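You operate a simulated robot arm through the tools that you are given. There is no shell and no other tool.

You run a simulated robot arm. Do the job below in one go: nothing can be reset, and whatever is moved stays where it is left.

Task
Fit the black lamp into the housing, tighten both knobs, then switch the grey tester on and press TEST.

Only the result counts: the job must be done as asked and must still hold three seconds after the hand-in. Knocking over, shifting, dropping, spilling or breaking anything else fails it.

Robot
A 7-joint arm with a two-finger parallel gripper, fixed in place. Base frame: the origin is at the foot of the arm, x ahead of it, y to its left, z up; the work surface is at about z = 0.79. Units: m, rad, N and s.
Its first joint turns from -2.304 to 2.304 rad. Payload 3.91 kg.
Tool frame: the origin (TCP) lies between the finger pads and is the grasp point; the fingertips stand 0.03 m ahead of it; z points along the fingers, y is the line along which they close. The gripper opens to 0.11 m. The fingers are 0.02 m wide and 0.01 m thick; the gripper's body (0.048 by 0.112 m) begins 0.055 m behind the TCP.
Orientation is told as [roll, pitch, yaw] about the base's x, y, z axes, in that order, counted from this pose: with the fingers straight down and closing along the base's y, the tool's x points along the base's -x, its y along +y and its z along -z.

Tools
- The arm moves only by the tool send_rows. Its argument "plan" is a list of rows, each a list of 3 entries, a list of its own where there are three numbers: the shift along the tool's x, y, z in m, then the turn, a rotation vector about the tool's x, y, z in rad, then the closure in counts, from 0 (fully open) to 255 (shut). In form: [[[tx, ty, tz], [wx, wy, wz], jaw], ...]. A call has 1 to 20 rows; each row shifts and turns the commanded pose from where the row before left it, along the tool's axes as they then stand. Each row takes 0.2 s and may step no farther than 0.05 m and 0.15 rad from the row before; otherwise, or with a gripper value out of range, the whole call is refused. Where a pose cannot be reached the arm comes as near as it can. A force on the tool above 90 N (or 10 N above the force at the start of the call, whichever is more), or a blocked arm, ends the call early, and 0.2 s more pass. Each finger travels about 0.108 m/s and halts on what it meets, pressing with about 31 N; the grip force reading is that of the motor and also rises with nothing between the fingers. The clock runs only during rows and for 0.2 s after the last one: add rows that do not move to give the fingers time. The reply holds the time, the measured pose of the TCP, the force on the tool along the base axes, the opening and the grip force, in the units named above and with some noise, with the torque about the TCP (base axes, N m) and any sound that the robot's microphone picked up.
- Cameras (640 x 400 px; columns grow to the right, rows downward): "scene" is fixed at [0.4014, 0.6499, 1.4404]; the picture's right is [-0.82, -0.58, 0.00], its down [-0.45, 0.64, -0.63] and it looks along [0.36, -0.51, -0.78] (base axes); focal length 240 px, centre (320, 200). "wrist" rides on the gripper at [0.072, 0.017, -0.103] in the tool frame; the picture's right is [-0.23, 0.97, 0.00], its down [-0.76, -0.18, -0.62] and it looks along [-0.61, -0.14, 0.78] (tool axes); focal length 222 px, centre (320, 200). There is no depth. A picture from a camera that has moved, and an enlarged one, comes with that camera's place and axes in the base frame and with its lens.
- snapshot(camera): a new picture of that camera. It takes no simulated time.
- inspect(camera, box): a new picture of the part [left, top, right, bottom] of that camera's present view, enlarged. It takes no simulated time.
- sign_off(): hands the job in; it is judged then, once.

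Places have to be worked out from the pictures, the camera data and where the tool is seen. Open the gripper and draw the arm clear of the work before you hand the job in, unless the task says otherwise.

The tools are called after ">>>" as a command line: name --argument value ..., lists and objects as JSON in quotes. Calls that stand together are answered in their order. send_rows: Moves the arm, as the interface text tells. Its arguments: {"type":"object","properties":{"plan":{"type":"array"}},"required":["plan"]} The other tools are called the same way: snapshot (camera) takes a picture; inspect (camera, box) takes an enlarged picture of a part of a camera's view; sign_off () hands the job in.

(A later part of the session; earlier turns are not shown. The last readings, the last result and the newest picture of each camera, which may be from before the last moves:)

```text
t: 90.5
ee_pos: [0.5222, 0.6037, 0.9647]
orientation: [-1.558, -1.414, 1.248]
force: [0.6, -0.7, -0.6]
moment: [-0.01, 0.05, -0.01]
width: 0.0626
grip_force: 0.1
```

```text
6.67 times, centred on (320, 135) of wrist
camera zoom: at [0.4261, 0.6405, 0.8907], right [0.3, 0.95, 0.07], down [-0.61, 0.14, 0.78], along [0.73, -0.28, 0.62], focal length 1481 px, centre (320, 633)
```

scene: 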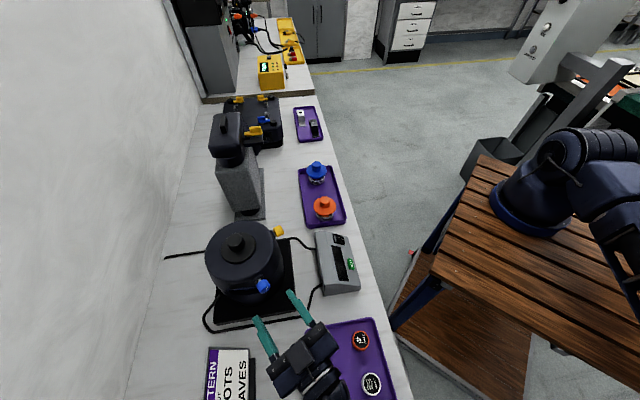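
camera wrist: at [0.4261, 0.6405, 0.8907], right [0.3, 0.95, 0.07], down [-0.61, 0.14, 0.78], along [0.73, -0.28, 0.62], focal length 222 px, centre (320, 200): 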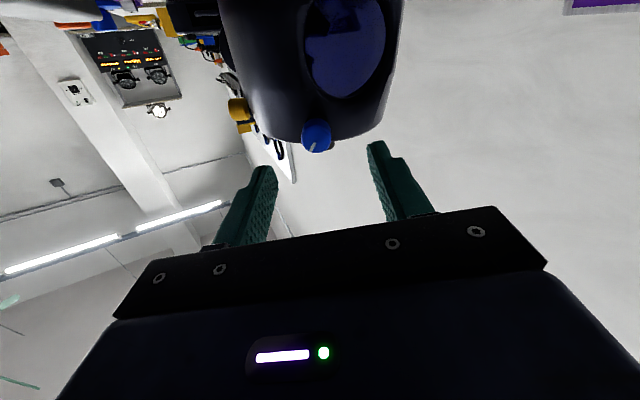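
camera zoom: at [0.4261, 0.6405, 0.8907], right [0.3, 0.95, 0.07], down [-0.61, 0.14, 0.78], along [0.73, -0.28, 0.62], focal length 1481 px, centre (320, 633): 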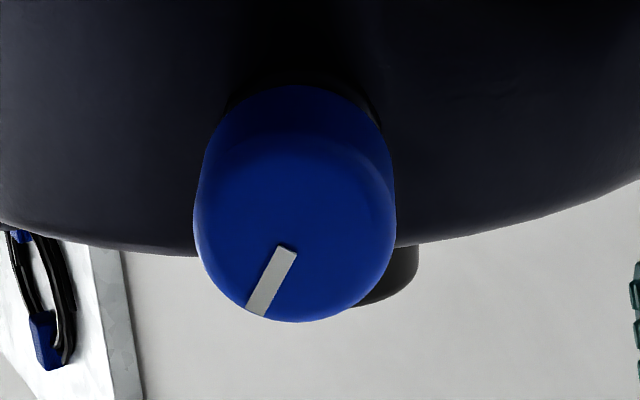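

The knob sits about 3 mm towards -y and 2.5 mm below my tool axis, with its axis turned about 1° more. I apply those corrections, then continue rolling back to about -190° in free space.

>>> send_rows --plan '[[[0.0034, -0.0037, 0], [-0.0198, -0.0031, 0], 110], [[0, 0, 0], [0, 0, -0.1444], 110], [[0, 0, 0], [0, 0, -0.1444], 110], [[0, 0, 0], [0, 0, -0.1444], 110], [[0, 0, 0], [0, 0, -0.1444], 110], [[0, 0, 0], [0, 0, -0.1444], 110], [[0, 0, 0], [0, 0, -0.1444], 110], [[0, 0, 0], [0, 0, -0.1444], 110], [[0, 0, 0], [0, 0, -0.1444], 110], [[0, 0, 0], [0, 0, -0.1444], 110], [[0, 0, 0], [0, 0, -0.1444], 110], [[0, 0, 0], [0, 0, -0.1444], 110], [[0, 0, 0], [0, 0, 0], 110]]'

>>> snapshot --camera "wrist"

>>> inspect --camera "wrist" --box '[280, 105, 360, 165]'

```text
t: 93.3
ee_pos: [0.5202, 0.5977, 0.9617]
orientation: [-1.57, 0.176, 1.281]
force: [-0.3, 0.4, 0.2]
moment: [0.0, 0.0, 0.0]
width: 0.0626
grip_force: 0.0
```

```text
taken
camera wrist: at [0.4014, 0.5579, 0.9579], right [0.01, 0.05, -1.0], down [-0.37, 0.93, 0.04], along [0.93, 0.37, 0.03], focal length 222 px, centre (320, 200)
```

wrist: 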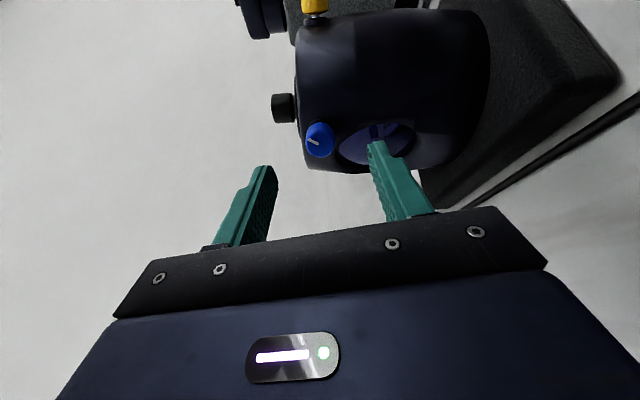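

```text
6.67 times, centred on (320, 135) of wrist
camera zoom: at [0.4014, 0.5579, 0.9579], right [0.01, 0.05, -1.0], down [-0.37, 0.93, 0.04], along [0.93, 0.37, 0.03], focal length 1481 px, centre (320, 633)
```

zoom: 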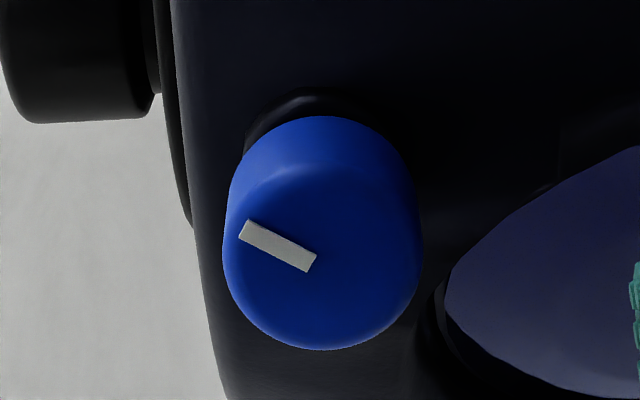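

The wrist is at about -190° roll, and the knob is centred in height and direction. I advance and grip.

>>> send_rows --plan '[[[0, 0.0003, 0.016], [0, 0, 0], 110], [[0, 0, 0.016], [0, 0, 0], 110], [[0, 0, 0.014], [0, 0, 0], 110], [[0, 0, 0], [0, 0, 0], 110], [[0, 0, 0], [0, 0, 0], 255], [[0, 0, 0], [0, 0, 0], 255], [[0, 0, 0], [0, 0, 0], 255]]'

>>> inspect --camera "wrist" --box '[220, 120, 420, 245]'

>>> inspect --camera "scene" --box '[240, 260, 300, 310]'

```text
t: 94.9
ee_pos: [0.5645, 0.5871, 0.9611]
orientation: [-1.569, 0.174, 1.28]
force: [-0.4, 1.1, -4.4]
moment: [0.01, 0.05, 0.03]
width: 0.0222
grip_force: 45.2
```

```text
3.20 times, centred on (320, 182) of wrist
camera zoom: at [0.4451, 0.5448, 0.9576], right [0.01, 0.05, -1.0], down [-0.37, 0.93, 0.04], along [0.93, 0.37, 0.03], focal length 711 px, centre (320, 256)
```

zoom: 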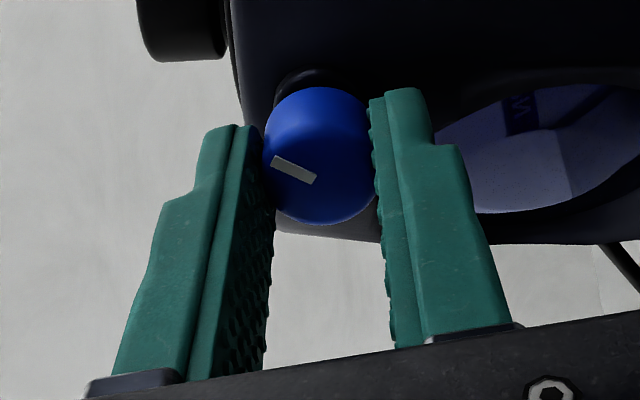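

```text
8.00 times, centred on (270, 285) of scene
camera zoom: at [0.4014, 0.6499, 1.4404], right [-0.82, -0.58, 0.0], down [-0.45, 0.64, -0.63], along [0.36, -0.51, -0.78], focal length 1924 px, centre (720, -480)
```

zoom: 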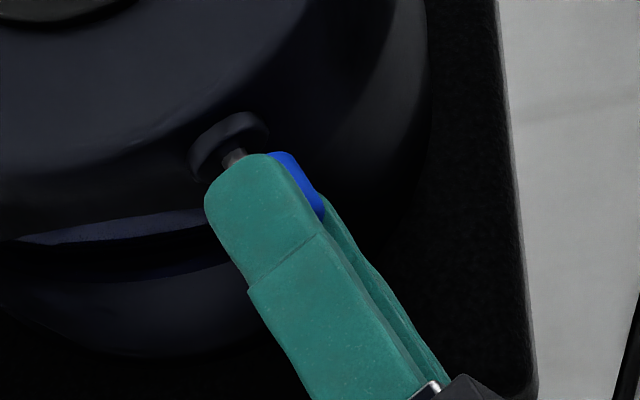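

Gripped cleanly. I turn clockwise in sets and watch the loads.

>>> send_rows --plan '[[[0, 0, 0.0001], [0, 0, 0.12], 255], [[0, 0, 0.0001], [0, 0, 0.12], 255], [[0, 0, 0.0001], [0, 0, 0.12], 255], [[0, 0, 0.0001], [0, 0, 0.12], 255], [[0, 0, 0], [0, 0, 0], 255]]'

```text
t: 96.1
ee_pos: [0.5653, 0.5852, 0.9605]
orientation: [-1.568, -0.309, 1.282]
force: [2.0, 6.9, -4.1]
moment: [0.01, 0.01, 0.22]
width: 0.0219
grip_force: 45.1
```

The loads stay low. I continue the stroke.

>>> send_rows --plan '[[[0, 0, 0.0001], [0, 0, 0.12], 255], [[0, 0, 0.0001], [0, 0, 0.12], 255], [[0, 0, 0.0001], [0, 0, 0.12], 255], [[0, 0, 0.0001], [0, 0, 0.12], 255], [[0, 0, 0], [0, 0, 0], 255]]'

>>> inspect --camera "wrist" --box '[220, 120, 420, 245]'

```text
t: 97.3
ee_pos: [0.5664, 0.5839, 0.9609]
orientation: [-1.568, -0.787, 1.279]
force: [2.9, 15.3, -1.7]
moment: [-0.07, -0.15, 0.3]
width: 0.0222
grip_force: 44.6
```

```text
3.20 times, centred on (320, 182) of wrist
camera zoom: at [0.4559, 0.5782, 0.8977], right [0.24, 0.82, -0.53], down [-0.48, 0.57, 0.67], along [0.84, 0.09, 0.53], focal length 711 px, centre (320, 256)
```

zoom: 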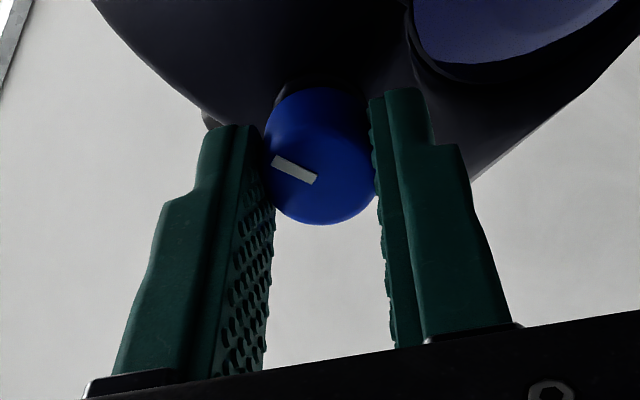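

There is a 15 N load towards +y, so I shift 1.3 mm that way and continue.

>>> send_rows --plan '[[[-0.0009, 0.0009, 0], [0, 0, 0], 255], [[0, 0, 0.0001], [0, 0, 0.12], 255], [[0, 0, 0.0001], [0, 0, 0.12], 255], [[0, 0, 0.0001], [0, 0, 0.12], 255], [[0, 0, 0.0001], [0, 0, 0.12], 255], [[0, 0, 0], [0, 0, 0], 255]]'

```text
t: 98.7
ee_pos: [0.566, 0.5852, 0.9609]
orientation: [-1.564, -1.267, 1.274]
force: [-9.6, -11.8, -12.4]
moment: [0.0, 0.07, -0.44]
width: 0.0222
grip_force: 44.7
```

Small loads the other way now. I ease them by about 1 mm and continue.

>>> send_rows --plan '[[[0.0011, -0.0007, -0.0002], [0, 0, 0], 255], [[0, 0, 0.0001], [0, 0, 0.12], 255], [[0, 0, 0.0001], [0, 0, 0.12], 255], [[0, 0, 0.0001], [0, 0, 0.12], 255], [[0, 0, 0.0001], [0, 0, 0.12], 255], [[0, 0, 0], [0, 0, 0], 255]]'

>>> inspect --camera "wrist" --box '[220, 120, 420, 245]'

```text
t: 100.1
ee_pos: [0.5665, 0.5851, 0.9594]
orientation: [1.56, -1.393, -1.848]
force: [2.2, 0.8, 2.2]
moment: [0.01, 0.05, -0.12]
width: 0.022
grip_force: 44.8
```

```text
3.20 times, centred on (320, 182) of wrist
camera zoom: at [0.4761, 0.6445, 0.8925], right [0.26, 0.88, 0.4], down [-0.68, -0.12, 0.72], along [0.68, -0.46, 0.57], focal length 711 px, centre (320, 256)
```

zoom: 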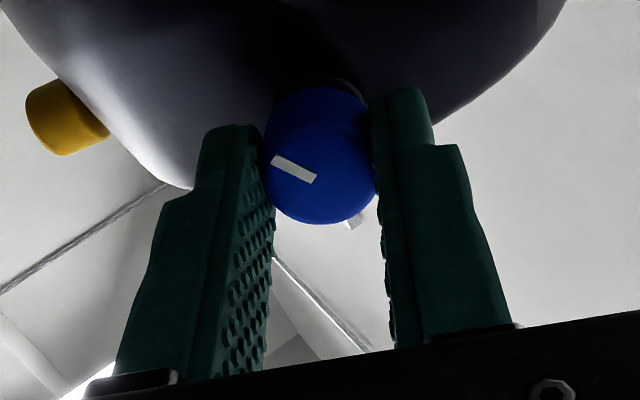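

The total is about 146° with very low load. I continue.

>>> send_rows --plan '[[[0, 0, 0.0001], [0, 0, 0.12], 255], [[0, 0, 0.0001], [0, 0, 0.12], 255], [[0, 0, 0.0001], [0, 0, 0.12], 255], [[0, 0, 0.0001], [0, 0, 0.12], 255], [[0, 0, 0], [0, 0, 0], 255]]'

>>> inspect --camera "scene" --box '[240, 260, 300, 310]'

```text
t: 101.3
ee_pos: [0.5656, 0.587, 0.9591]
orientation: [1.567, -0.912, -1.856]
force: [7.5, 12.6, 13.6]
moment: [-0.05, -0.06, 0.3]
width: 0.0223
grip_force: 45.1
```

```text
8.00 times, centred on (270, 285) of scene
camera zoom: at [0.4014, 0.6499, 1.4404], right [-0.82, -0.58, 0.0], down [-0.45, 0.64, -0.63], along [0.36, -0.51, -0.78], focal length 1924 px, centre (720, -480)
```

zoom: 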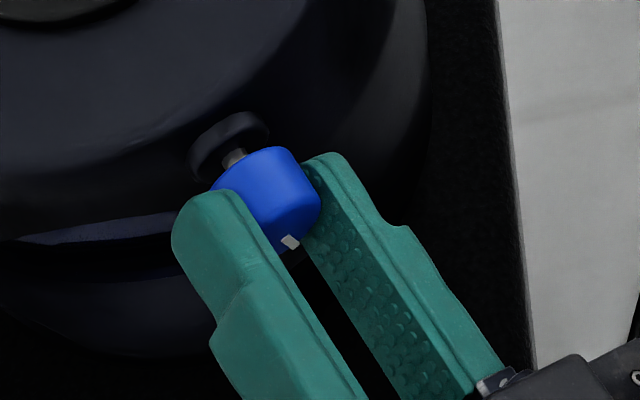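

The total is about 174°. I relieve the load by about 1.5 mm along the closing axis and continue, keeping short of the joint limit near +15° roll.

>>> send_rows --plan '[[[0, 0.0014, 0], [0, 0, 0], 255], [[0, 0, 0.0001], [0, 0, 0.12], 255], [[0, 0, 0.0001], [0, 0, 0.12], 255], [[0, 0, 0.0001], [0, 0, 0.12], 255], [[0, 0, 0.0001], [0, 0, 0.12], 255], [[0, 0, 0], [0, 0, 0], 255]]'

```text
t: 102.7
ee_pos: [0.5689, 0.5863, 0.9609]
orientation: [1.569, -0.435, -1.86]
force: [-0.7, -1.7, -2.1]
moment: [0.0, -0.06, -0.18]
width: 0.0221
grip_force: 44.9
```

The total is about 201° with near-zero load. I do five more steps, to a roll of about +9°, still short of the limit.

>>> send_rows --plan '[[[0, 0, 0.0001], [0, 0, 0.12], 255], [[0, 0, 0.0001], [0, 0, 0.12], 255], [[0, 0, 0.0001], [0, 0, 0.12], 255], [[0, 0, 0.0001], [0, 0, 0.12], 255], [[0, 0, 0.0001], [0, 0, 0.1], 255], [[0, 0, 0], [0, 0, 0], 255]]'

>>> inspect --camera "wrist" --box '[220, 120, 420, 245]'

```text
t: 104.1
ee_pos: [0.5676, 0.5865, 0.9622]
orientation: [1.57, 0.149, -1.86]
force: [-5.3, -7.2, -4.8]
moment: [-0.01, 0.02, -0.25]
width: 0.0221
grip_force: 44.8
```

```text
3.20 times, centred on (320, 182) of wrist
camera zoom: at [0.4894, 0.6828, 0.989], right [-0.1, -0.35, 0.93], down [-0.81, -0.52, -0.29], along [0.58, -0.78, -0.23], focal length 711 px, centre (320, 256)
```

zoom: 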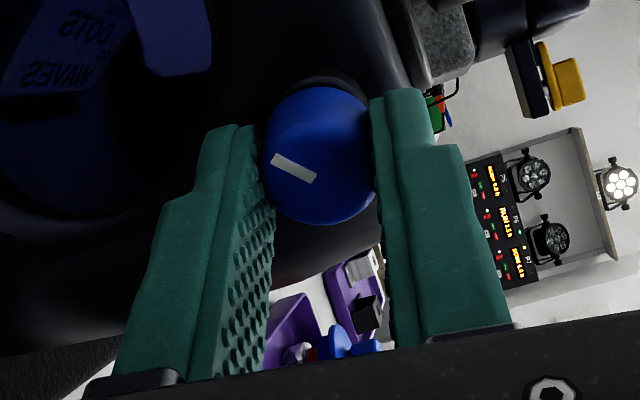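

The total is about 234°. I release, back off, and roll back about 156° for the last stroke.

>>> send_rows --plan '[[[0, 0, 0], [0, 0, 0], 110], [[0, 0, 0], [0, 0, 0], 110], [[0, 0, 0], [0, 0, 0], 110], [[0, 0, -0.02], [0, 0, 0], 110], [[0, 0, -0.025], [0, 0, 0], 110], [[0, 0, 0], [0, 0, -0.1432], 110], [[0, 0, 0], [0, 0, -0.1432], 110], [[0, 0, 0], [0, 0, -0.1432], 110], [[0, 0, 0], [0, 0, -0.1432], 110], [[0, 0, 0], [0, 0, -0.1432], 110], [[0, 0, 0], [0, 0, -0.1432], 110], [[0, 0, 0], [0, 0, -0.1432], 110], [[0, 0, 0], [0, 0, -0.1432], 110], [[0, 0, 0], [0, 0, -0.1432], 110], [[0, 0, 0], [0, 0, -0.1432], 110], [[0, 0, 0], [0, 0, 0], 110]]'

>>> inspect --camera "wrist" --box '[280, 105, 360, 165]'

>>> inspect --camera "scene" --box '[250, 270, 280, 300]'

```text
t: 107.5
ee_pos: [0.5249, 0.5985, 0.9613]
orientation: [1.56, -1.286, -1.853]
force: [0.3, 0.2, -0.5]
moment: [-0.03, 0.03, -0.01]
width: 0.0627
grip_force: 0.1
```

```text
6.67 times, centred on (320, 135) of wrist
camera zoom: at [0.4369, 0.6642, 0.8965], right [0.25, 0.83, 0.49], down [-0.71, -0.19, 0.68], along [0.66, -0.52, 0.54], focal length 1481 px, centre (320, 633)
```

zoom: 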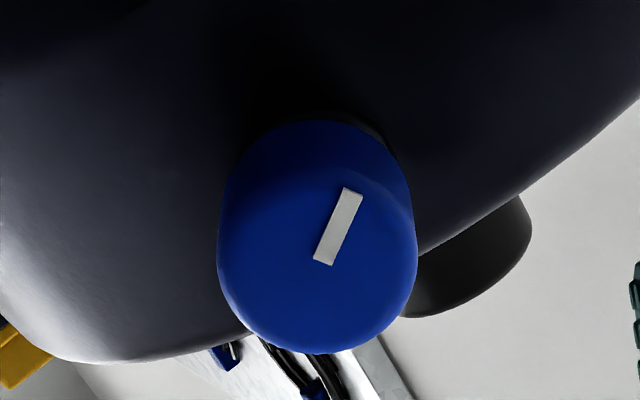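

```text
13.33 times, centred on (265, 285) of scene
camera zoom: at [0.4014, 0.6499, 1.4404], right [-0.82, -0.58, 0.0], down [-0.45, 0.64, -0.63], along [0.36, -0.51, -0.78], focal length 3207 px, centre (1053, -933)
```

zoom: 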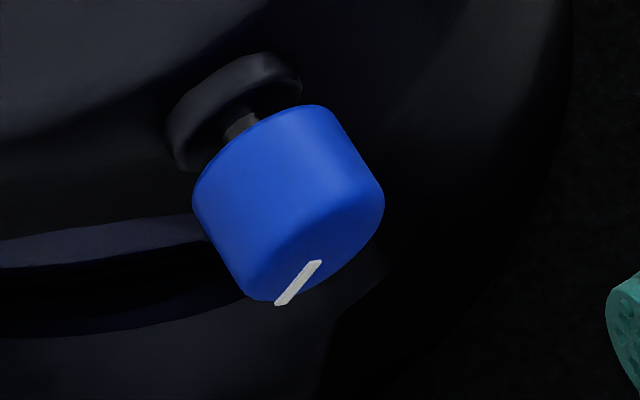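

The blue knob has moved in and its mark is at about 234°. I roll back a further 74°, advance, and grip for the final stroke.

>>> send_rows --plan '[[[0, 0, 0], [0, 0, -0.1432], 110], [[0, 0, 0], [0, 0, -0.1432], 110], [[0, 0, 0], [0, 0, -0.1432], 110], [[0, 0, 0], [0, 0, -0.1432], 110], [[0, 0, 0], [0, 0, -0.1432], 110], [[0, 0, 0], [0, 0, -0.1432], 110], [[0, 0, 0], [0, 0, -0.1432], 110], [[0, 0, 0], [0, 0, -0.1432], 110], [[0, 0, 0], [0, 0, -0.1432], 110], [[0, 0, 0], [0, 0, 0], 110], [[0, 0, 0], [0, 0, 0], 110]]'

>>> inspect --camera "wrist" --box '[280, 105, 360, 165]'

```text
t: 109.9
ee_pos: [0.5244, 0.5978, 0.9607]
orientation: [-1.569, -0.565, 1.279]
force: [-0.5, 0.4, 0.7]
moment: [0.0, -0.01, 0.02]
width: 0.0627
grip_force: 0.1
```

```text
6.67 times, centred on (320, 135) of wrist
camera zoom: at [0.4111, 0.5797, 0.9078], right [0.2, 0.69, -0.7], down [-0.44, 0.7, 0.56], along [0.87, 0.19, 0.44], focal length 1481 px, centre (320, 633)
```

zoom: 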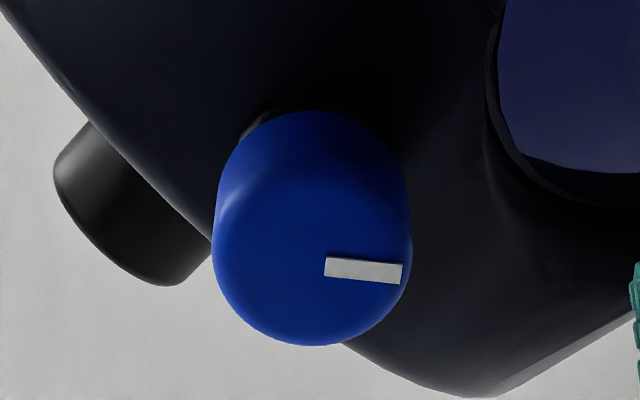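

The view shows the knob about 1 mm off along the closing axis. I correct, advance 47 mm and grip.

>>> send_rows --plan '[[[0, -0.0008, 0.016], [0, 0, 0], 110], [[0, 0, 0.016], [0, 0, 0], 110], [[0, 0, 0.0145], [0, 0, 0], 110], [[0, 0, 0], [0, 0, 0], 110], [[0, 0, 0], [0, 0, 0], 255], [[0, 0, 0], [0, 0, 0], 255], [[0, 0, 0], [0, 0, 0], 255]]'

>>> inspect --camera "wrist" --box '[220, 120, 420, 245]'

```text
t: 111.5
ee_pos: [0.5681, 0.5849, 0.9594]
orientation: [-1.57, -0.569, 1.278]
force: [0.1, -1.6, 2.7]
moment: [-0.06, -0.22, -0.13]
width: 0.022
grip_force: 45.0
```

```text
3.20 times, centred on (320, 182) of wrist
camera zoom: at [0.4553, 0.5656, 0.908], right [0.2, 0.69, -0.7], down [-0.44, 0.7, 0.56], along [0.87, 0.19, 0.44], focal length 711 px, centre (320, 256)
```

zoom: 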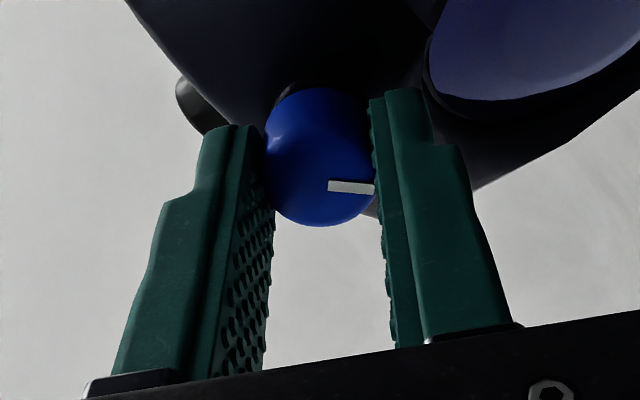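

The grip is good with negligible load. I start the last clockwise stroke.

>>> send_rows --plan '[[[0, 0, 0.0001], [0, 0, 0.12], 255], [[0, 0, 0.0001], [0, 0, 0.12], 255], [[0, 0, 0.0001], [0, 0, 0.12], 255], [[0, 0, 0.0001], [0, 0, 0.12], 255], [[0, 0, 0.0001], [0, 0, 0.12], 255], [[0, 0, 0], [0, 0, 0], 255]]'

```text
t: 112.9
ee_pos: [0.569, 0.5851, 0.9613]
orientation: [-1.564, -1.17, 1.275]
force: [-5.9, -5.6, -9.7]
moment: [0.01, -0.03, -0.29]
width: 0.0222
grip_force: 45.2
```

>>> send_rows --plan '[[[0.0007, -0.0003, 0.0001], [0, 0, 0.12], 255], [[0, 0, 0.0001], [0, 0, 0.12], 255], [[0, 0, 0.0001], [0, 0, 0.12], 255], [[0, 0, 0.0001], [0, 0, 0.12], 255], [[0, 0, 0.0001], [0, 0, 0.12], 255], [[0, 0, 0], [0, 0, 0], 255]]'

>>> inspect --camera "wrist" --box '[220, 120, 420, 245]'

```text
t: 114.3
ee_pos: [0.5701, 0.5848, 0.9604]
orientation: [1.56, -1.371, -1.849]
force: [0.4, 2.9, -10.5]
moment: [0.07, 0.24, -0.13]
width: 0.0221
grip_force: 45.2
```

```text
3.20 times, centred on (320, 182) of wrist
camera zoom: at [0.4799, 0.6449, 0.8938], right [0.26, 0.87, 0.42], down [-0.69, -0.13, 0.71], along [0.68, -0.47, 0.56], focal length 711 px, centre (320, 256)
```

zoom: 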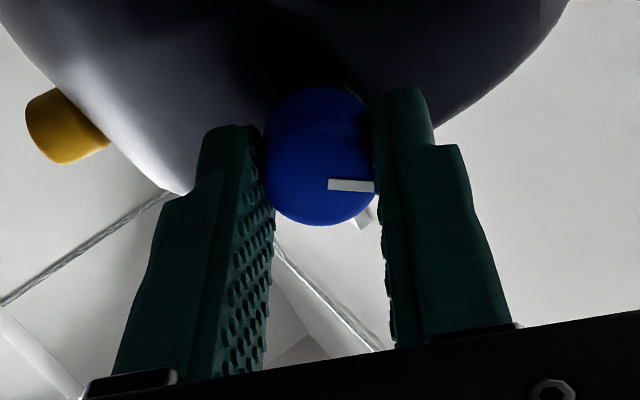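

The total is about 303°. I continue towards the stop.

>>> send_rows --plan '[[[0.0008, -0.0002, 0.0001], [0, 0, 0.12], 255], [[0, 0, 0.0001], [0, 0, 0.12], 255], [[0, 0, 0.0001], [0, 0, 0.12], 255], [[0, 0, 0.0001], [0, 0, 0.12], 255], [[0, 0, 0.0001], [0, 0, 0.12], 255], [[0, 0, 0], [0, 0, 0], 255]]'

>>> inspect --camera "wrist" --box '[220, 120, 420, 245]'

```text
t: 115.7
ee_pos: [0.5694, 0.5838, 0.9605]
orientation: [1.569, -0.77, -1.86]
force: [4.7, 5.8, 11.7]
moment: [-0.04, -0.14, 0.02]
width: 0.0222
grip_force: 44.8
```

```text
3.20 times, centred on (320, 182) of wrist
camera zoom: at [0.4896, 0.6763, 0.923], right [0.15, 0.49, 0.86], down [-0.79, -0.46, 0.4], along [0.6, -0.74, 0.32], focal length 711 px, centre (320, 256)
```

zoom: 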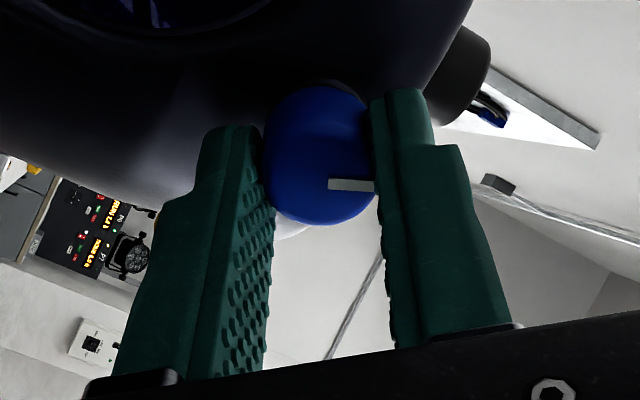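

The total is about 337°. I take the last steps and watch the axial torque for the stop.

>>> send_rows --plan '[[[0, 0.0008, 0.0001], [0, 0, 0.12], 255], [[0, 0, 0.0001], [0, 0, 0.12], 255], [[0, 0, 0.0001], [0, 0, 0.12], 255], [[0, 0, 0], [0, 0, 0], 255]]'

>>> inspect --camera "wrist" --box '[220, 120, 420, 245]'

```text
t: 116.7
ee_pos: [0.5702, 0.5855, 0.9618]
orientation: [1.568, -0.409, -1.861]
force: [-1.6, -3.8, 11.3]
moment: [-0.08, -0.22, -0.1]
width: 0.0223
grip_force: 44.8
```

```text
3.20 times, centred on (320, 182) of wrist
camera zoom: at [0.4929, 0.6852, 0.948], right [0.05, 0.17, 0.98], down [-0.82, -0.56, 0.14], along [0.57, -0.81, 0.11], focal length 711 px, centre (320, 256)
```

zoom: 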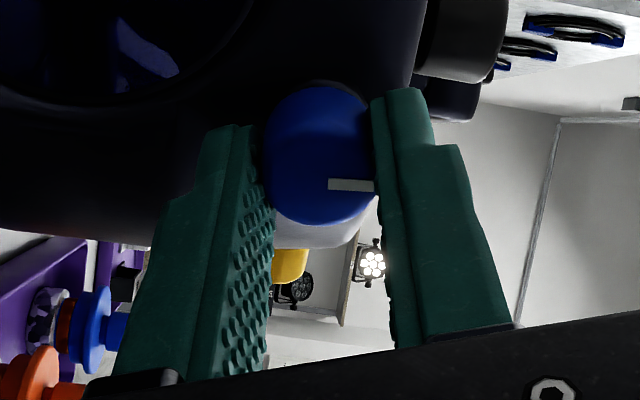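

The total is about 358° with the mark nearly up and no stop torque yet. I turn a little further to reach the stop.

>>> send_rows --plan '[[[0, 0.0008, 0.0001], [0, 0, 0.08], 255], [[0, 0, 0.0001], [0, 0, 0.08], 255], [[0, 0, 0], [0, 0, 0], 255]]'

>>> inspect --camera "wrist" --box '[220, 120, 420, 245]'

```text
t: 117.5
ee_pos: [0.5696, 0.5859, 0.9609]
orientation: [1.568, -0.252, -1.861]
force: [-5.5, -6.0, -0.5]
moment: [-0.28, 0.08, -0.19]
width: 0.0223
grip_force: 45.1
```

```text
3.20 times, centred on (320, 182) of wrist
camera zoom: at [0.4937, 0.6867, 0.9598], right [0.01, 0.02, 1.0], down [-0.82, -0.57, 0.02], along [0.57, -0.82, 0.01], focal length 711 px, centre (320, 256)
```

zoom: 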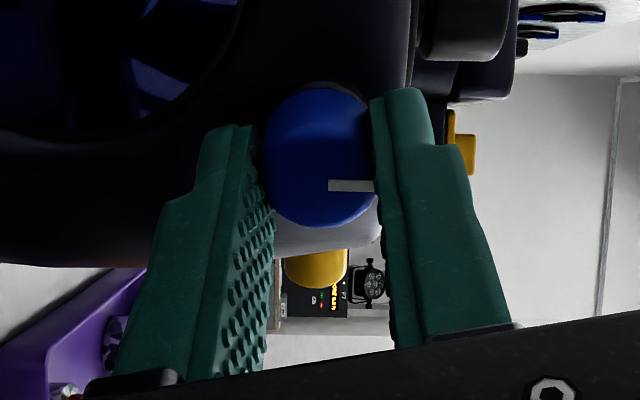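

The axial torque has risen to about -0.29 N·m. I turn slightly more to seat it firmly.

>>> send_rows --plan '[[[0, 0, 0], [0, 0, 0.06], 255], [[0, 0, 0], [0, 0, 0.06], 255], [[0, 0, 0], [0, 0, 0], 255]]'

>>> inspect --camera "wrist" --box '[220, 120, 420, 245]'

```text
t: 118.3
ee_pos: [0.5707, 0.5846, 0.96]
orientation: [1.568, -0.131, -1.861]
force: [-1.6, 0.1, -7.4]
moment: [-0.43, -0.05, 0.29]
width: 0.0219
grip_force: 44.9
```

```text
3.20 times, centred on (320, 182) of wrist
camera zoom: at [0.4936, 0.6868, 0.9686], right [-0.03, -0.09, 1.0], down [-0.82, -0.57, -0.07], along [0.57, -0.82, -0.06], focal length 711 px, centre (320, 256)
```

zoom: 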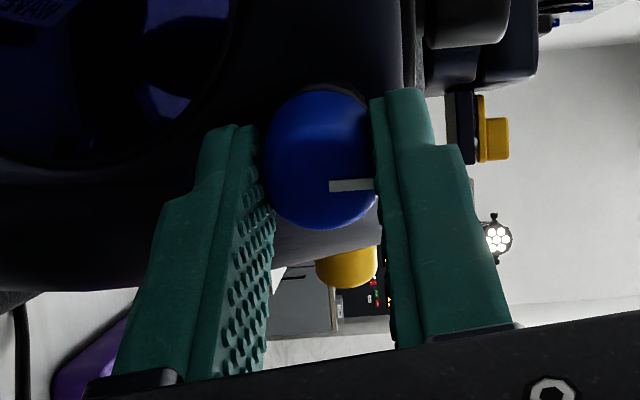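

The axial torque is about -0.4 N·m, the same as the yellow knob at its stop. One last small nudge to confirm, then I check the mark.

>>> send_rows --plan '[[[0, 0, 0], [0, 0, 0.06], 255], [[0, 0, 0], [0, 0, 0.05], 255], [[0, 0, 0], [0, 0, 0], 255]]'

>>> inspect --camera "wrist" --box '[220, 120, 420, 245]'

```text
t: 119.1
ee_pos: [0.5704, 0.585, 0.961]
orientation: [1.568, -0.021, -1.86]
force: [-9.0, -1.7, -9.6]
moment: [-0.35, -0.09, 0.0]
width: 0.0223
grip_force: 44.9
```

```text
3.20 times, centred on (320, 182) of wrist
camera zoom: at [0.4935, 0.685, 0.9767], right [-0.06, -0.2, 0.98], down [-0.82, -0.56, -0.16], along [0.58, -0.81, -0.13], focal length 711 px, centre (320, 256)
```

zoom: 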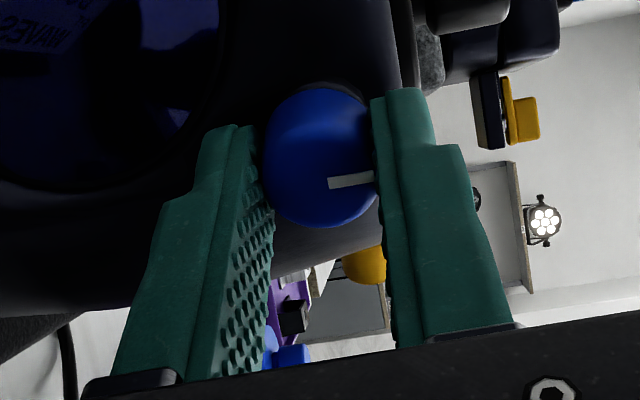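

The fingers slipped while the knob held still, so the blue knob is also at its stop after a full turn. I release, back off straight and rise.

>>> send_rows --plan '[[[0, 0, 0], [0, 0, 0], 110], [[0, 0, 0], [0, 0, 0], 110], [[0, 0, 0], [0, 0, 0], 110], [[0, 0, -0.02], [0, 0, 0], 110], [[0, 0, -0.025], [0, 0, 0], 110], [[0, 0, -0.025], [0, 0, 0], 110], [[0, 0.045, 0], [0, 0, 0], 110], [[0, 0.045, 0], [0, 0, 0], 110], [[0, 0.045, 0], [0, 0, 0], 110], [[0, 0.045, 0], [0, 0, 0], 110], [[0, 0, 0], [0, 0, 0], 110]]'

>>> inspect --camera "scene" --box '[190, 200, 310, 300]'

>>> inspect --camera "scene" --box '[250, 270, 280, 300]'

>>> snapshot --camera "scene"

```text
t: 121.5
ee_pos: [0.5068, 0.6086, 1.143]
orientation: [1.569, -0.023, -1.86]
force: [-0.1, 0.5, 0.1]
moment: [0.0, 0.01, -0.02]
width: 0.0623
grip_force: 0.0
```

```text
4.00 times, centred on (250, 250) of scene
camera zoom: at [0.4014, 0.6499, 1.4404], right [-0.82, -0.58, 0.0], down [-0.45, 0.64, -0.63], along [0.36, -0.51, -0.78], focal length 962 px, centre (600, 0)
```

zoom: 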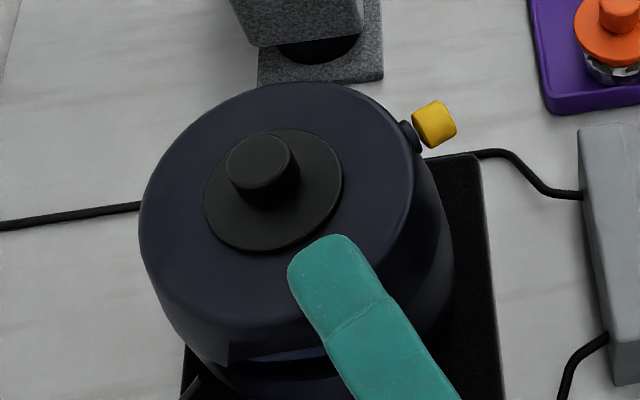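

```text
13.33 times, centred on (265, 285) of scene
camera zoom: at [0.4014, 0.6499, 1.4404], right [-0.82, -0.58, 0.0], down [-0.45, 0.64, -0.63], along [0.36, -0.51, -0.78], focal length 3207 px, centre (1053, -933)
```

zoom: 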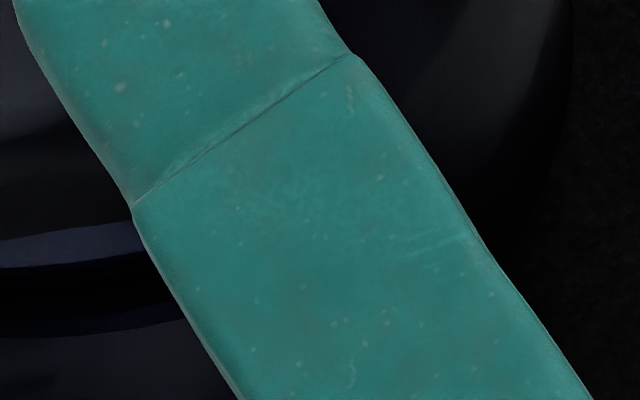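

```text
taken
```

scene: 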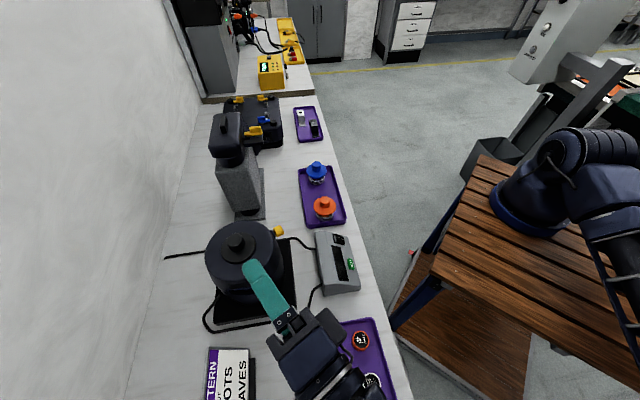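

Both knobs are tight and the housing has not moved. I unwind the wrist and swing the tool back to pointing down, at height.

>>> send_rows --plan '[[[0, 0, 0], [0, 0, -0.146], 110], [[0, 0, 0], [0, 0, -0.146], 110], [[0, 0, 0], [0, 0, -0.146], 110], [[0, 0, 0], [0, 0, -0.146], 110], [[0, 0, 0], [0, 0, -0.146], 110], [[0, 0, 0], [0, 0, -0.146], 110], [[0, 0, 0], [0, 0, -0.146], 110], [[0, 0, 0], [0, 0, -0.146], 110], [[0, 0, 0], [0, 0, -0.146], 110], [[0, 0, 0], [0, 0, -0.146], 110], [[0, 0, 0], [0, 0, -0.146], 110], [[0, 0, 0], [0, 0, -0.146], 110], [[0, 0, 0], [0, 0, -0.146], 110], [[0, 0, 0], [0, 0, 0], 110]]'

>>> send_rows --plan '[[[0, 0, 0], [-0.0488, 0.1342, 0], 110], [[0, 0, 0], [-0.0488, 0.1342, 0], 110], [[0, 0, 0], [-0.0488, 0.1342, 0], 110], [[0, 0, 0], [-0.0488, 0.1342, 0], 110], [[0, 0, 0], [-0.0488, 0.1342, 0], 110], [[0, 0, 0], [-0.0488, 0.1342, 0], 110], [[0, 0, 0], [-0.0488, 0.1342, 0], 110], [[0, 0, 0], [-0.0488, 0.1342, 0], 110], [[0, 0, 0], [-0.0488, 0.1342, 0], 110], [[0, 0, 0], [-0.0488, 0.1342, 0], 110], [[0, 0, 0], [-0.0488, 0.1342, 0], 110], [[0, 0, 0], [0, 0, 0], 110]]'

>>> snapshot --camera "wrist"

```text
t: 124.5
ee_pos: [0.5052, 0.61, 1.1408]
orientation: [-1.565, -1.218, 1.275]
force: [0.2, 0.5, -0.3]
moment: [0.02, 0.0, 0.0]
width: 0.0627
grip_force: 0.1
```

```text
t: 127.1
ee_pos: [0.5059, 0.6085, 1.1414]
orientation: [0.002, 0.004, 0.06]
force: [0.2, 1.0, -0.3]
moment: [0.04, -0.02, 0.0]
width: 0.0623
grip_force: 0.0
```

```text
taken
camera wrist: at [0.4332, 0.6223, 1.2461], right [0.17, 0.99, 0.0], down [0.77, -0.13, 0.62], along [0.61, -0.1, -0.78], focal length 222 px, centre (320, 200)
```

wrist: 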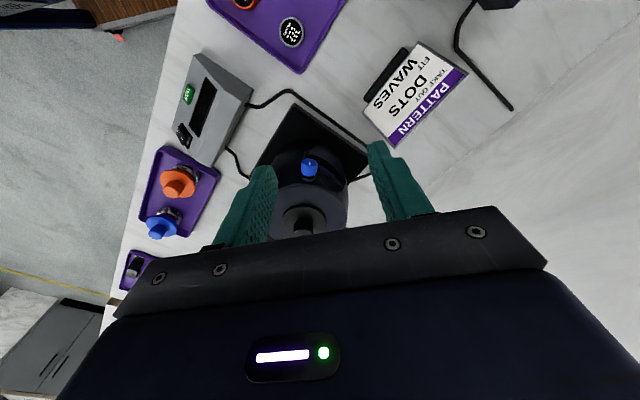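

I fly over to the tester to look at the rocker and the TEST button from close above.

>>> send_rows --plan '[[[-0.0032, -0.0417, 0.01], [0, 0, 0], 110], [[-0.0032, -0.0417, 0.015], [0, 0, 0], 110], [[-0.0032, -0.0417, 0.015], [0, 0, 0], 110], [[-0.0032, -0.0417, 0.015], [0, 0, 0], 110], [[-0.0032, -0.0417, 0.015], [0, 0, 0], 110], [[-0.0032, -0.0417, 0.015], [0, 0, 0], 110], [[0, 0, 0], [0, 0, 0], 110], [[0, 0, 0], [0, 0, 0], 110]]'

>>> snapshot --camera "wrist"

>>> inspect --camera "scene" --box '[240, 270, 280, 300]'

>>> snapshot --camera "scene"

```text
t: 128.9
ee_pos: [0.539, 0.358, 1.0543]
orientation: [0.0, 0.002, 0.059]
force: [-0.8, 0.0, -0.1]
moment: [0.03, 0.02, 0.01]
width: 0.0625
grip_force: 0.0
```

```text
taken
camera wrist: at [0.4665, 0.3723, 1.1588], right [0.17, 0.99, 0.0], down [0.77, -0.13, 0.62], along [0.61, -0.1, -0.78], focal length 222 px, centre (320, 200)
```

wrist: 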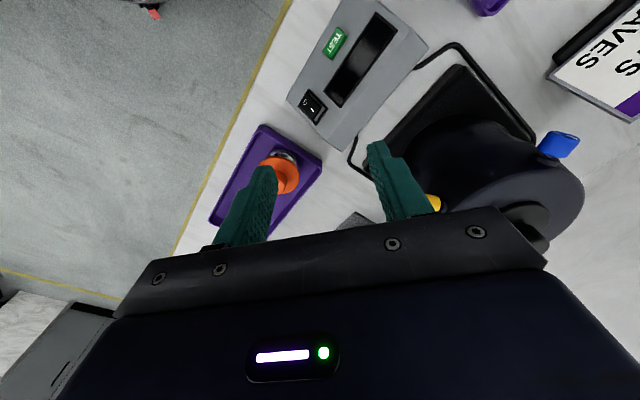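

```text
13.33 times, centred on (260, 285) of scene
camera zoom: at [0.4014, 0.6499, 1.4404], right [-0.82, -0.58, 0.0], down [-0.45, 0.64, -0.63], along [0.36, -0.51, -0.78], focal length 3207 px, centre (1120, -933)
```

zoom: 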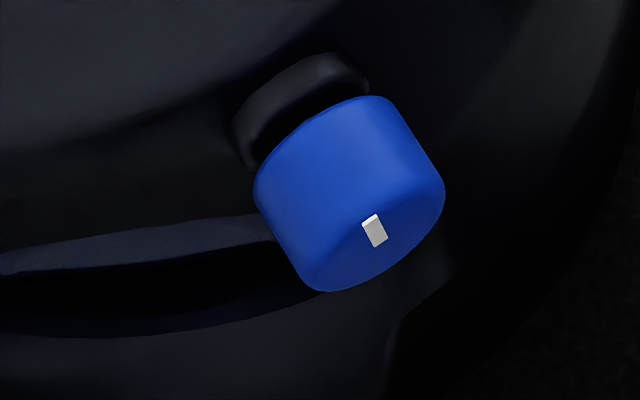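

```text
taken
```

scene: 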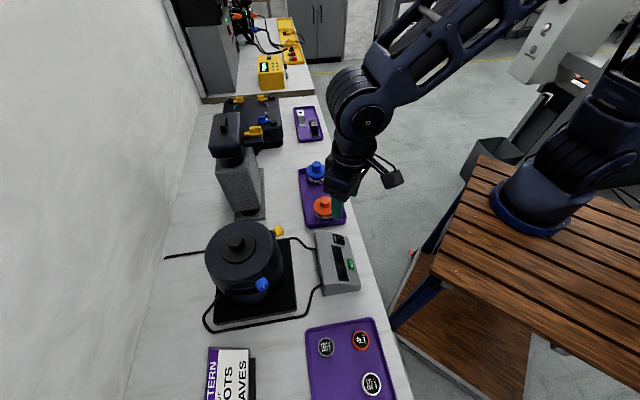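

The blue knob is fully in with its mark up. Now I look closely at the tester.

>>> inspect --camera "wrist" --box '[280, 0, 440, 150]'

>>> inspect --camera "wrist" --box '[290, 80, 340, 130]'

>>> inspect --camera "scene" --box '[310, 228, 365, 300]'

>>> inspect --camera "scene" --box '[325, 228, 350, 250]'

```text
2.67 times, centred on (360, 75) of wrist
camera zoom: at [0.4665, 0.3723, 1.1588], right [0.17, 0.99, 0.0], down [0.77, -0.13, 0.62], along [0.61, -0.1, -0.78], focal length 592 px, centre (213, 533)
```

zoom: 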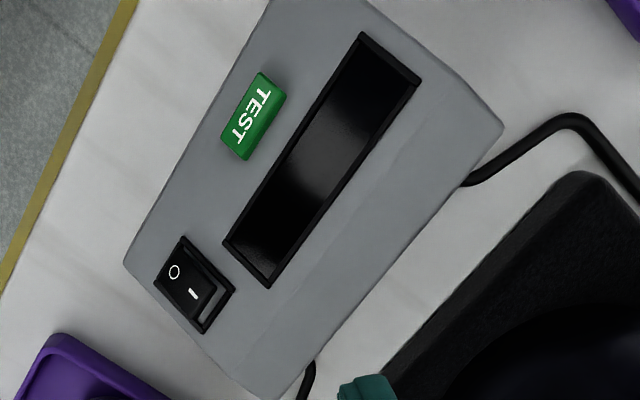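

```text
8.00 times, centred on (315, 105) of wrist
camera zoom: at [0.4665, 0.3723, 1.1588], right [0.17, 0.99, 0.0], down [0.77, -0.13, 0.62], along [0.61, -0.1, -0.78], focal length 1777 px, centre (360, 960)
```

zoom: 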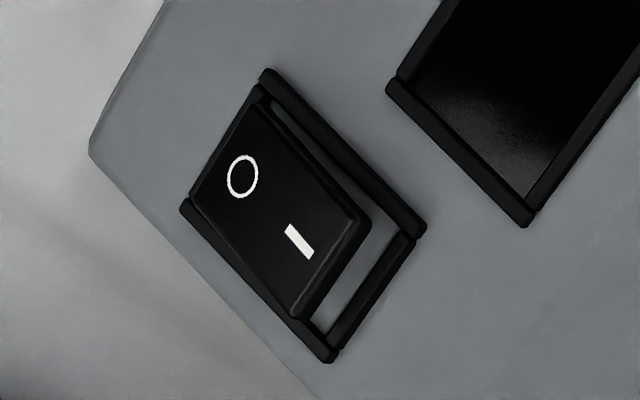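

```text
5.56 times, centred on (338, 264) of scene
camera zoom: at [0.4014, 0.6499, 1.4404], right [-0.82, -0.58, 0.0], down [-0.45, 0.64, -0.63], along [0.36, -0.51, -0.78], focal length 1336 px, centre (223, -156)
```

zoom: 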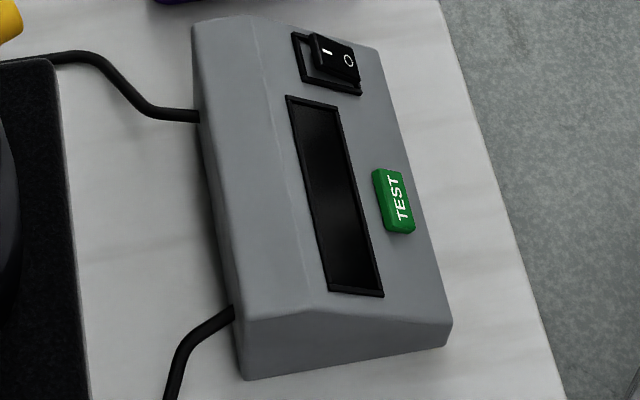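

```text
16.00 times, centred on (338, 239) of scene
camera zoom: at [0.4014, 0.6499, 1.4404], right [-0.82, -0.58, 0.0], down [-0.45, 0.64, -0.63], along [0.36, -0.51, -0.78], focal length 3848 px, centre (40, -424)
```

zoom: 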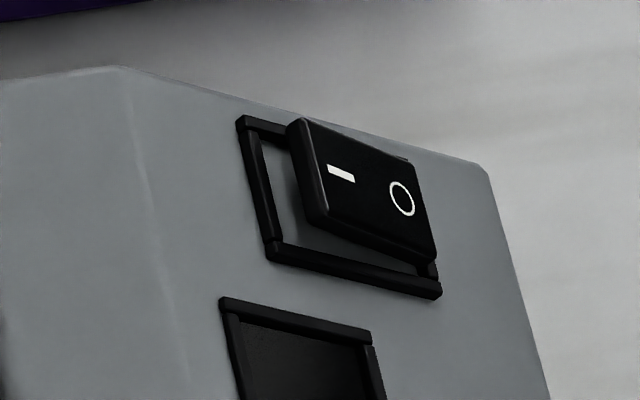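

The rocker's I end stands about 9 mm proud of its bezel, on a panel sloped about 33°, so it is off. I will press the I half with one fingertip along the panel normal, with the other finger hanging past the tester's end. First I orient the tool at height.

>>> send_rows --plan '[[[0, 0, 0], [0, 0, -0.14], 138], [[0, 0, 0], [0, 0, -0.14], 138], [[0, 0, 0], [0, 0, -0.14], 138], [[0, 0, 0], [0, 0, -0.14], 138], [[0, 0, 0], [0, 0, -0.14], 138], [[0, 0, 0], [0, -0.1432, 0], 138], [[0, 0, 0], [0, -0.1432, 0], 138], [[0, 0, 0], [0, -0.1432, 0], 138], [[0, 0, 0], [0, -0.1432, 0], 138], [[0, 0, 0], [0, 0, 0], 138], [[0, 0, 0], [0, 0, 0], 138]]'

>>> snapshot --camera "wrist"

>>> snapshot --camera "scene"

```text
t: 131.3
ee_pos: [0.5389, 0.3602, 1.0555]
orientation: [0.001, -0.572, 0.758]
force: [0.7, -0.2, -0.8]
moment: [-0.02, 0.01, -0.01]
width: 0.0506
grip_force: 0.0
```

```text
taken
camera wrist: at [0.4434, 0.2926, 1.1036], right [-0.53, 0.84, 0.12], down [0.34, 0.08, 0.94], along [0.77, 0.54, -0.33], focal length 222 px, centre (320, 200)
```

wrist: 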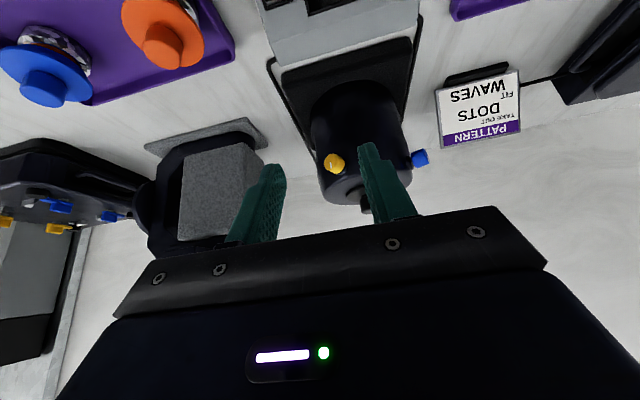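

```text
taken
```

scene: 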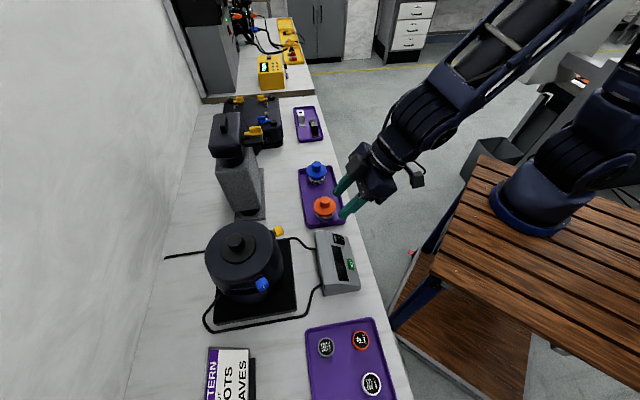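

The orientation is as planned. I go to a hover point about 60 mm off the rocker along the panel normal.

>>> send_rows --plan '[[[0.0263, -0.0124, 0.02], [0, 0, 0], 138], [[0.0263, -0.0124, 0.02], [0, 0, 0], 138], [[0.0263, -0.0124, 0.02], [0, 0, 0], 138], [[0.0263, -0.0125, 0.02], [0, 0, 0], 138], [[0, 0, 0], [0, 0, 0], 138], [[0, 0, 0], [0, 0, 0], 138]]'

>>> snapshot --camera "wrist"

>>> inspect --camera "scene" --box '[290, 170, 400, 270]'

```text
t: 132.7
ee_pos: [0.541, 0.2935, 0.9304]
orientation: [0.002, -0.569, 0.759]
force: [0.0, 0.2, -0.2]
moment: [0.02, 0.04, 0.0]
width: 0.0503
grip_force: 0.1
```

```text
taken
camera wrist: at [0.4455, 0.2264, 0.9795], right [-0.53, 0.84, 0.12], down [0.34, 0.08, 0.94], along [0.77, 0.54, -0.33], focal length 222 px, centre (320, 200)
```

wrist: 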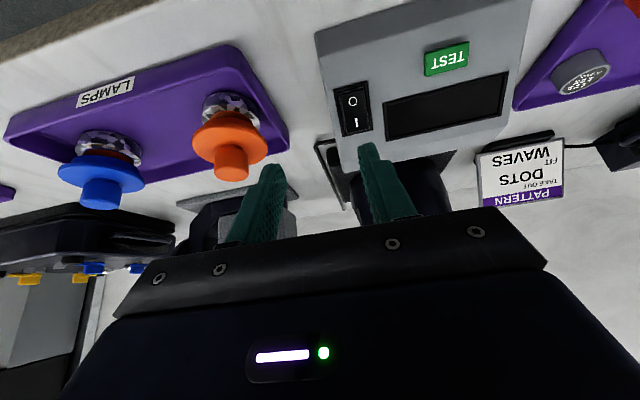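

```text
4.00 times, centred on (345, 220) of scene
camera zoom: at [0.4014, 0.6499, 1.4404], right [-0.82, -0.58, 0.0], down [-0.45, 0.64, -0.63], along [0.36, -0.51, -0.78], focal length 962 px, centre (220, 120)
```

zoom: 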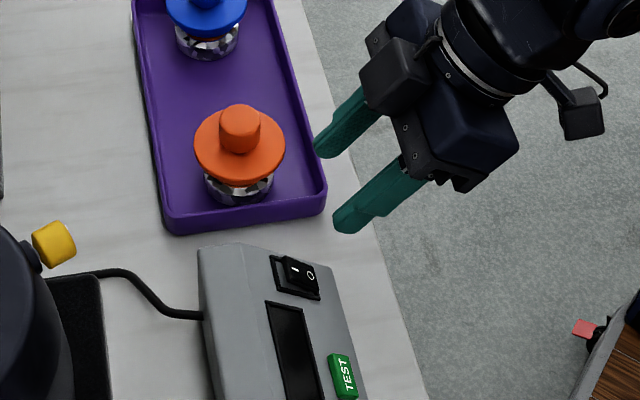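

The predicted finger contact point falls right on the "I" mark at about (354, 121). I zoom in to verify.

>>> inspect --camera "wrist" --box '[320, 75, 400, 165]'

```text
4.44 times, centred on (360, 120) of wrist
camera zoom: at [0.4455, 0.2264, 0.9795], right [-0.53, 0.84, 0.12], down [0.34, 0.08, 0.94], along [0.77, 0.54, -0.33], focal length 987 px, centre (142, 556)
```

zoom: 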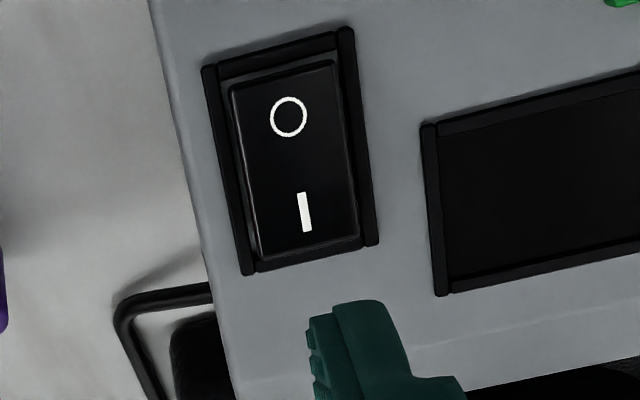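

The contact point lies on the rocker, slightly left of centre and a bit short of the I end. I nudge by (-2.5, +1.5) mm in the tool frame and approach to about 15 mm.

>>> send_rows --plan '[[[-0.0025, 0.0015, 0.015], [0, 0, 0], 138], [[0, 0, 0.015], [0, 0, 0], 138], [[0, 0, 0.012], [0, 0, 0], 138], [[0, 0, 0], [0, 0, 0], 138], [[0, 0, 0], [0, 0, 0], 138]]'

>>> inspect --camera "wrist" --box '[320, 105, 400, 175]'

>>> inspect --camera "scene" --box '[310, 205, 380, 260]'

```text
t: 133.9
ee_pos: [0.5573, 0.3095, 0.8977]
orientation: [0.002, -0.572, 0.757]
force: [-0.2, -0.1, 0.1]
moment: [0.02, 0.01, -0.01]
width: 0.0503
grip_force: 0.0
```

```text
5.71 times, centred on (360, 140) of wrist
camera zoom: at [0.4623, 0.2436, 0.9467], right [-0.53, 0.84, 0.12], down [0.34, 0.08, 0.94], along [0.77, 0.54, -0.33], focal length 1269 px, centre (91, 543)
```

zoom: 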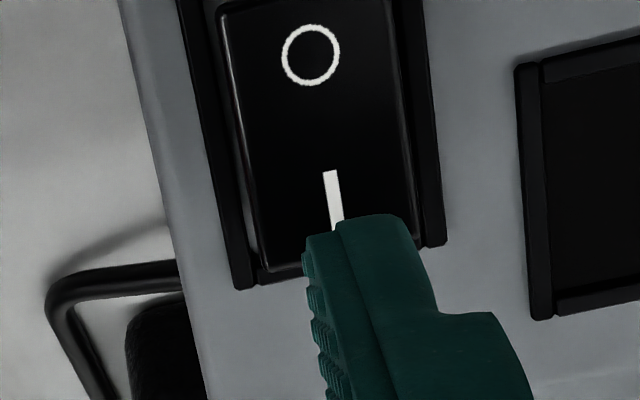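

```text
7.27 times, centred on (345, 232) of scene
camera zoom: at [0.4014, 0.6499, 1.4404], right [-0.82, -0.58, 0.0], down [-0.45, 0.64, -0.63], along [0.36, -0.51, -0.78], focal length 1749 px, centre (138, -36)
```

zoom: 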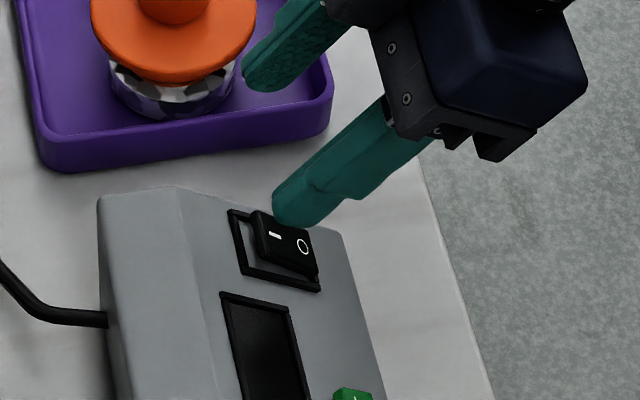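

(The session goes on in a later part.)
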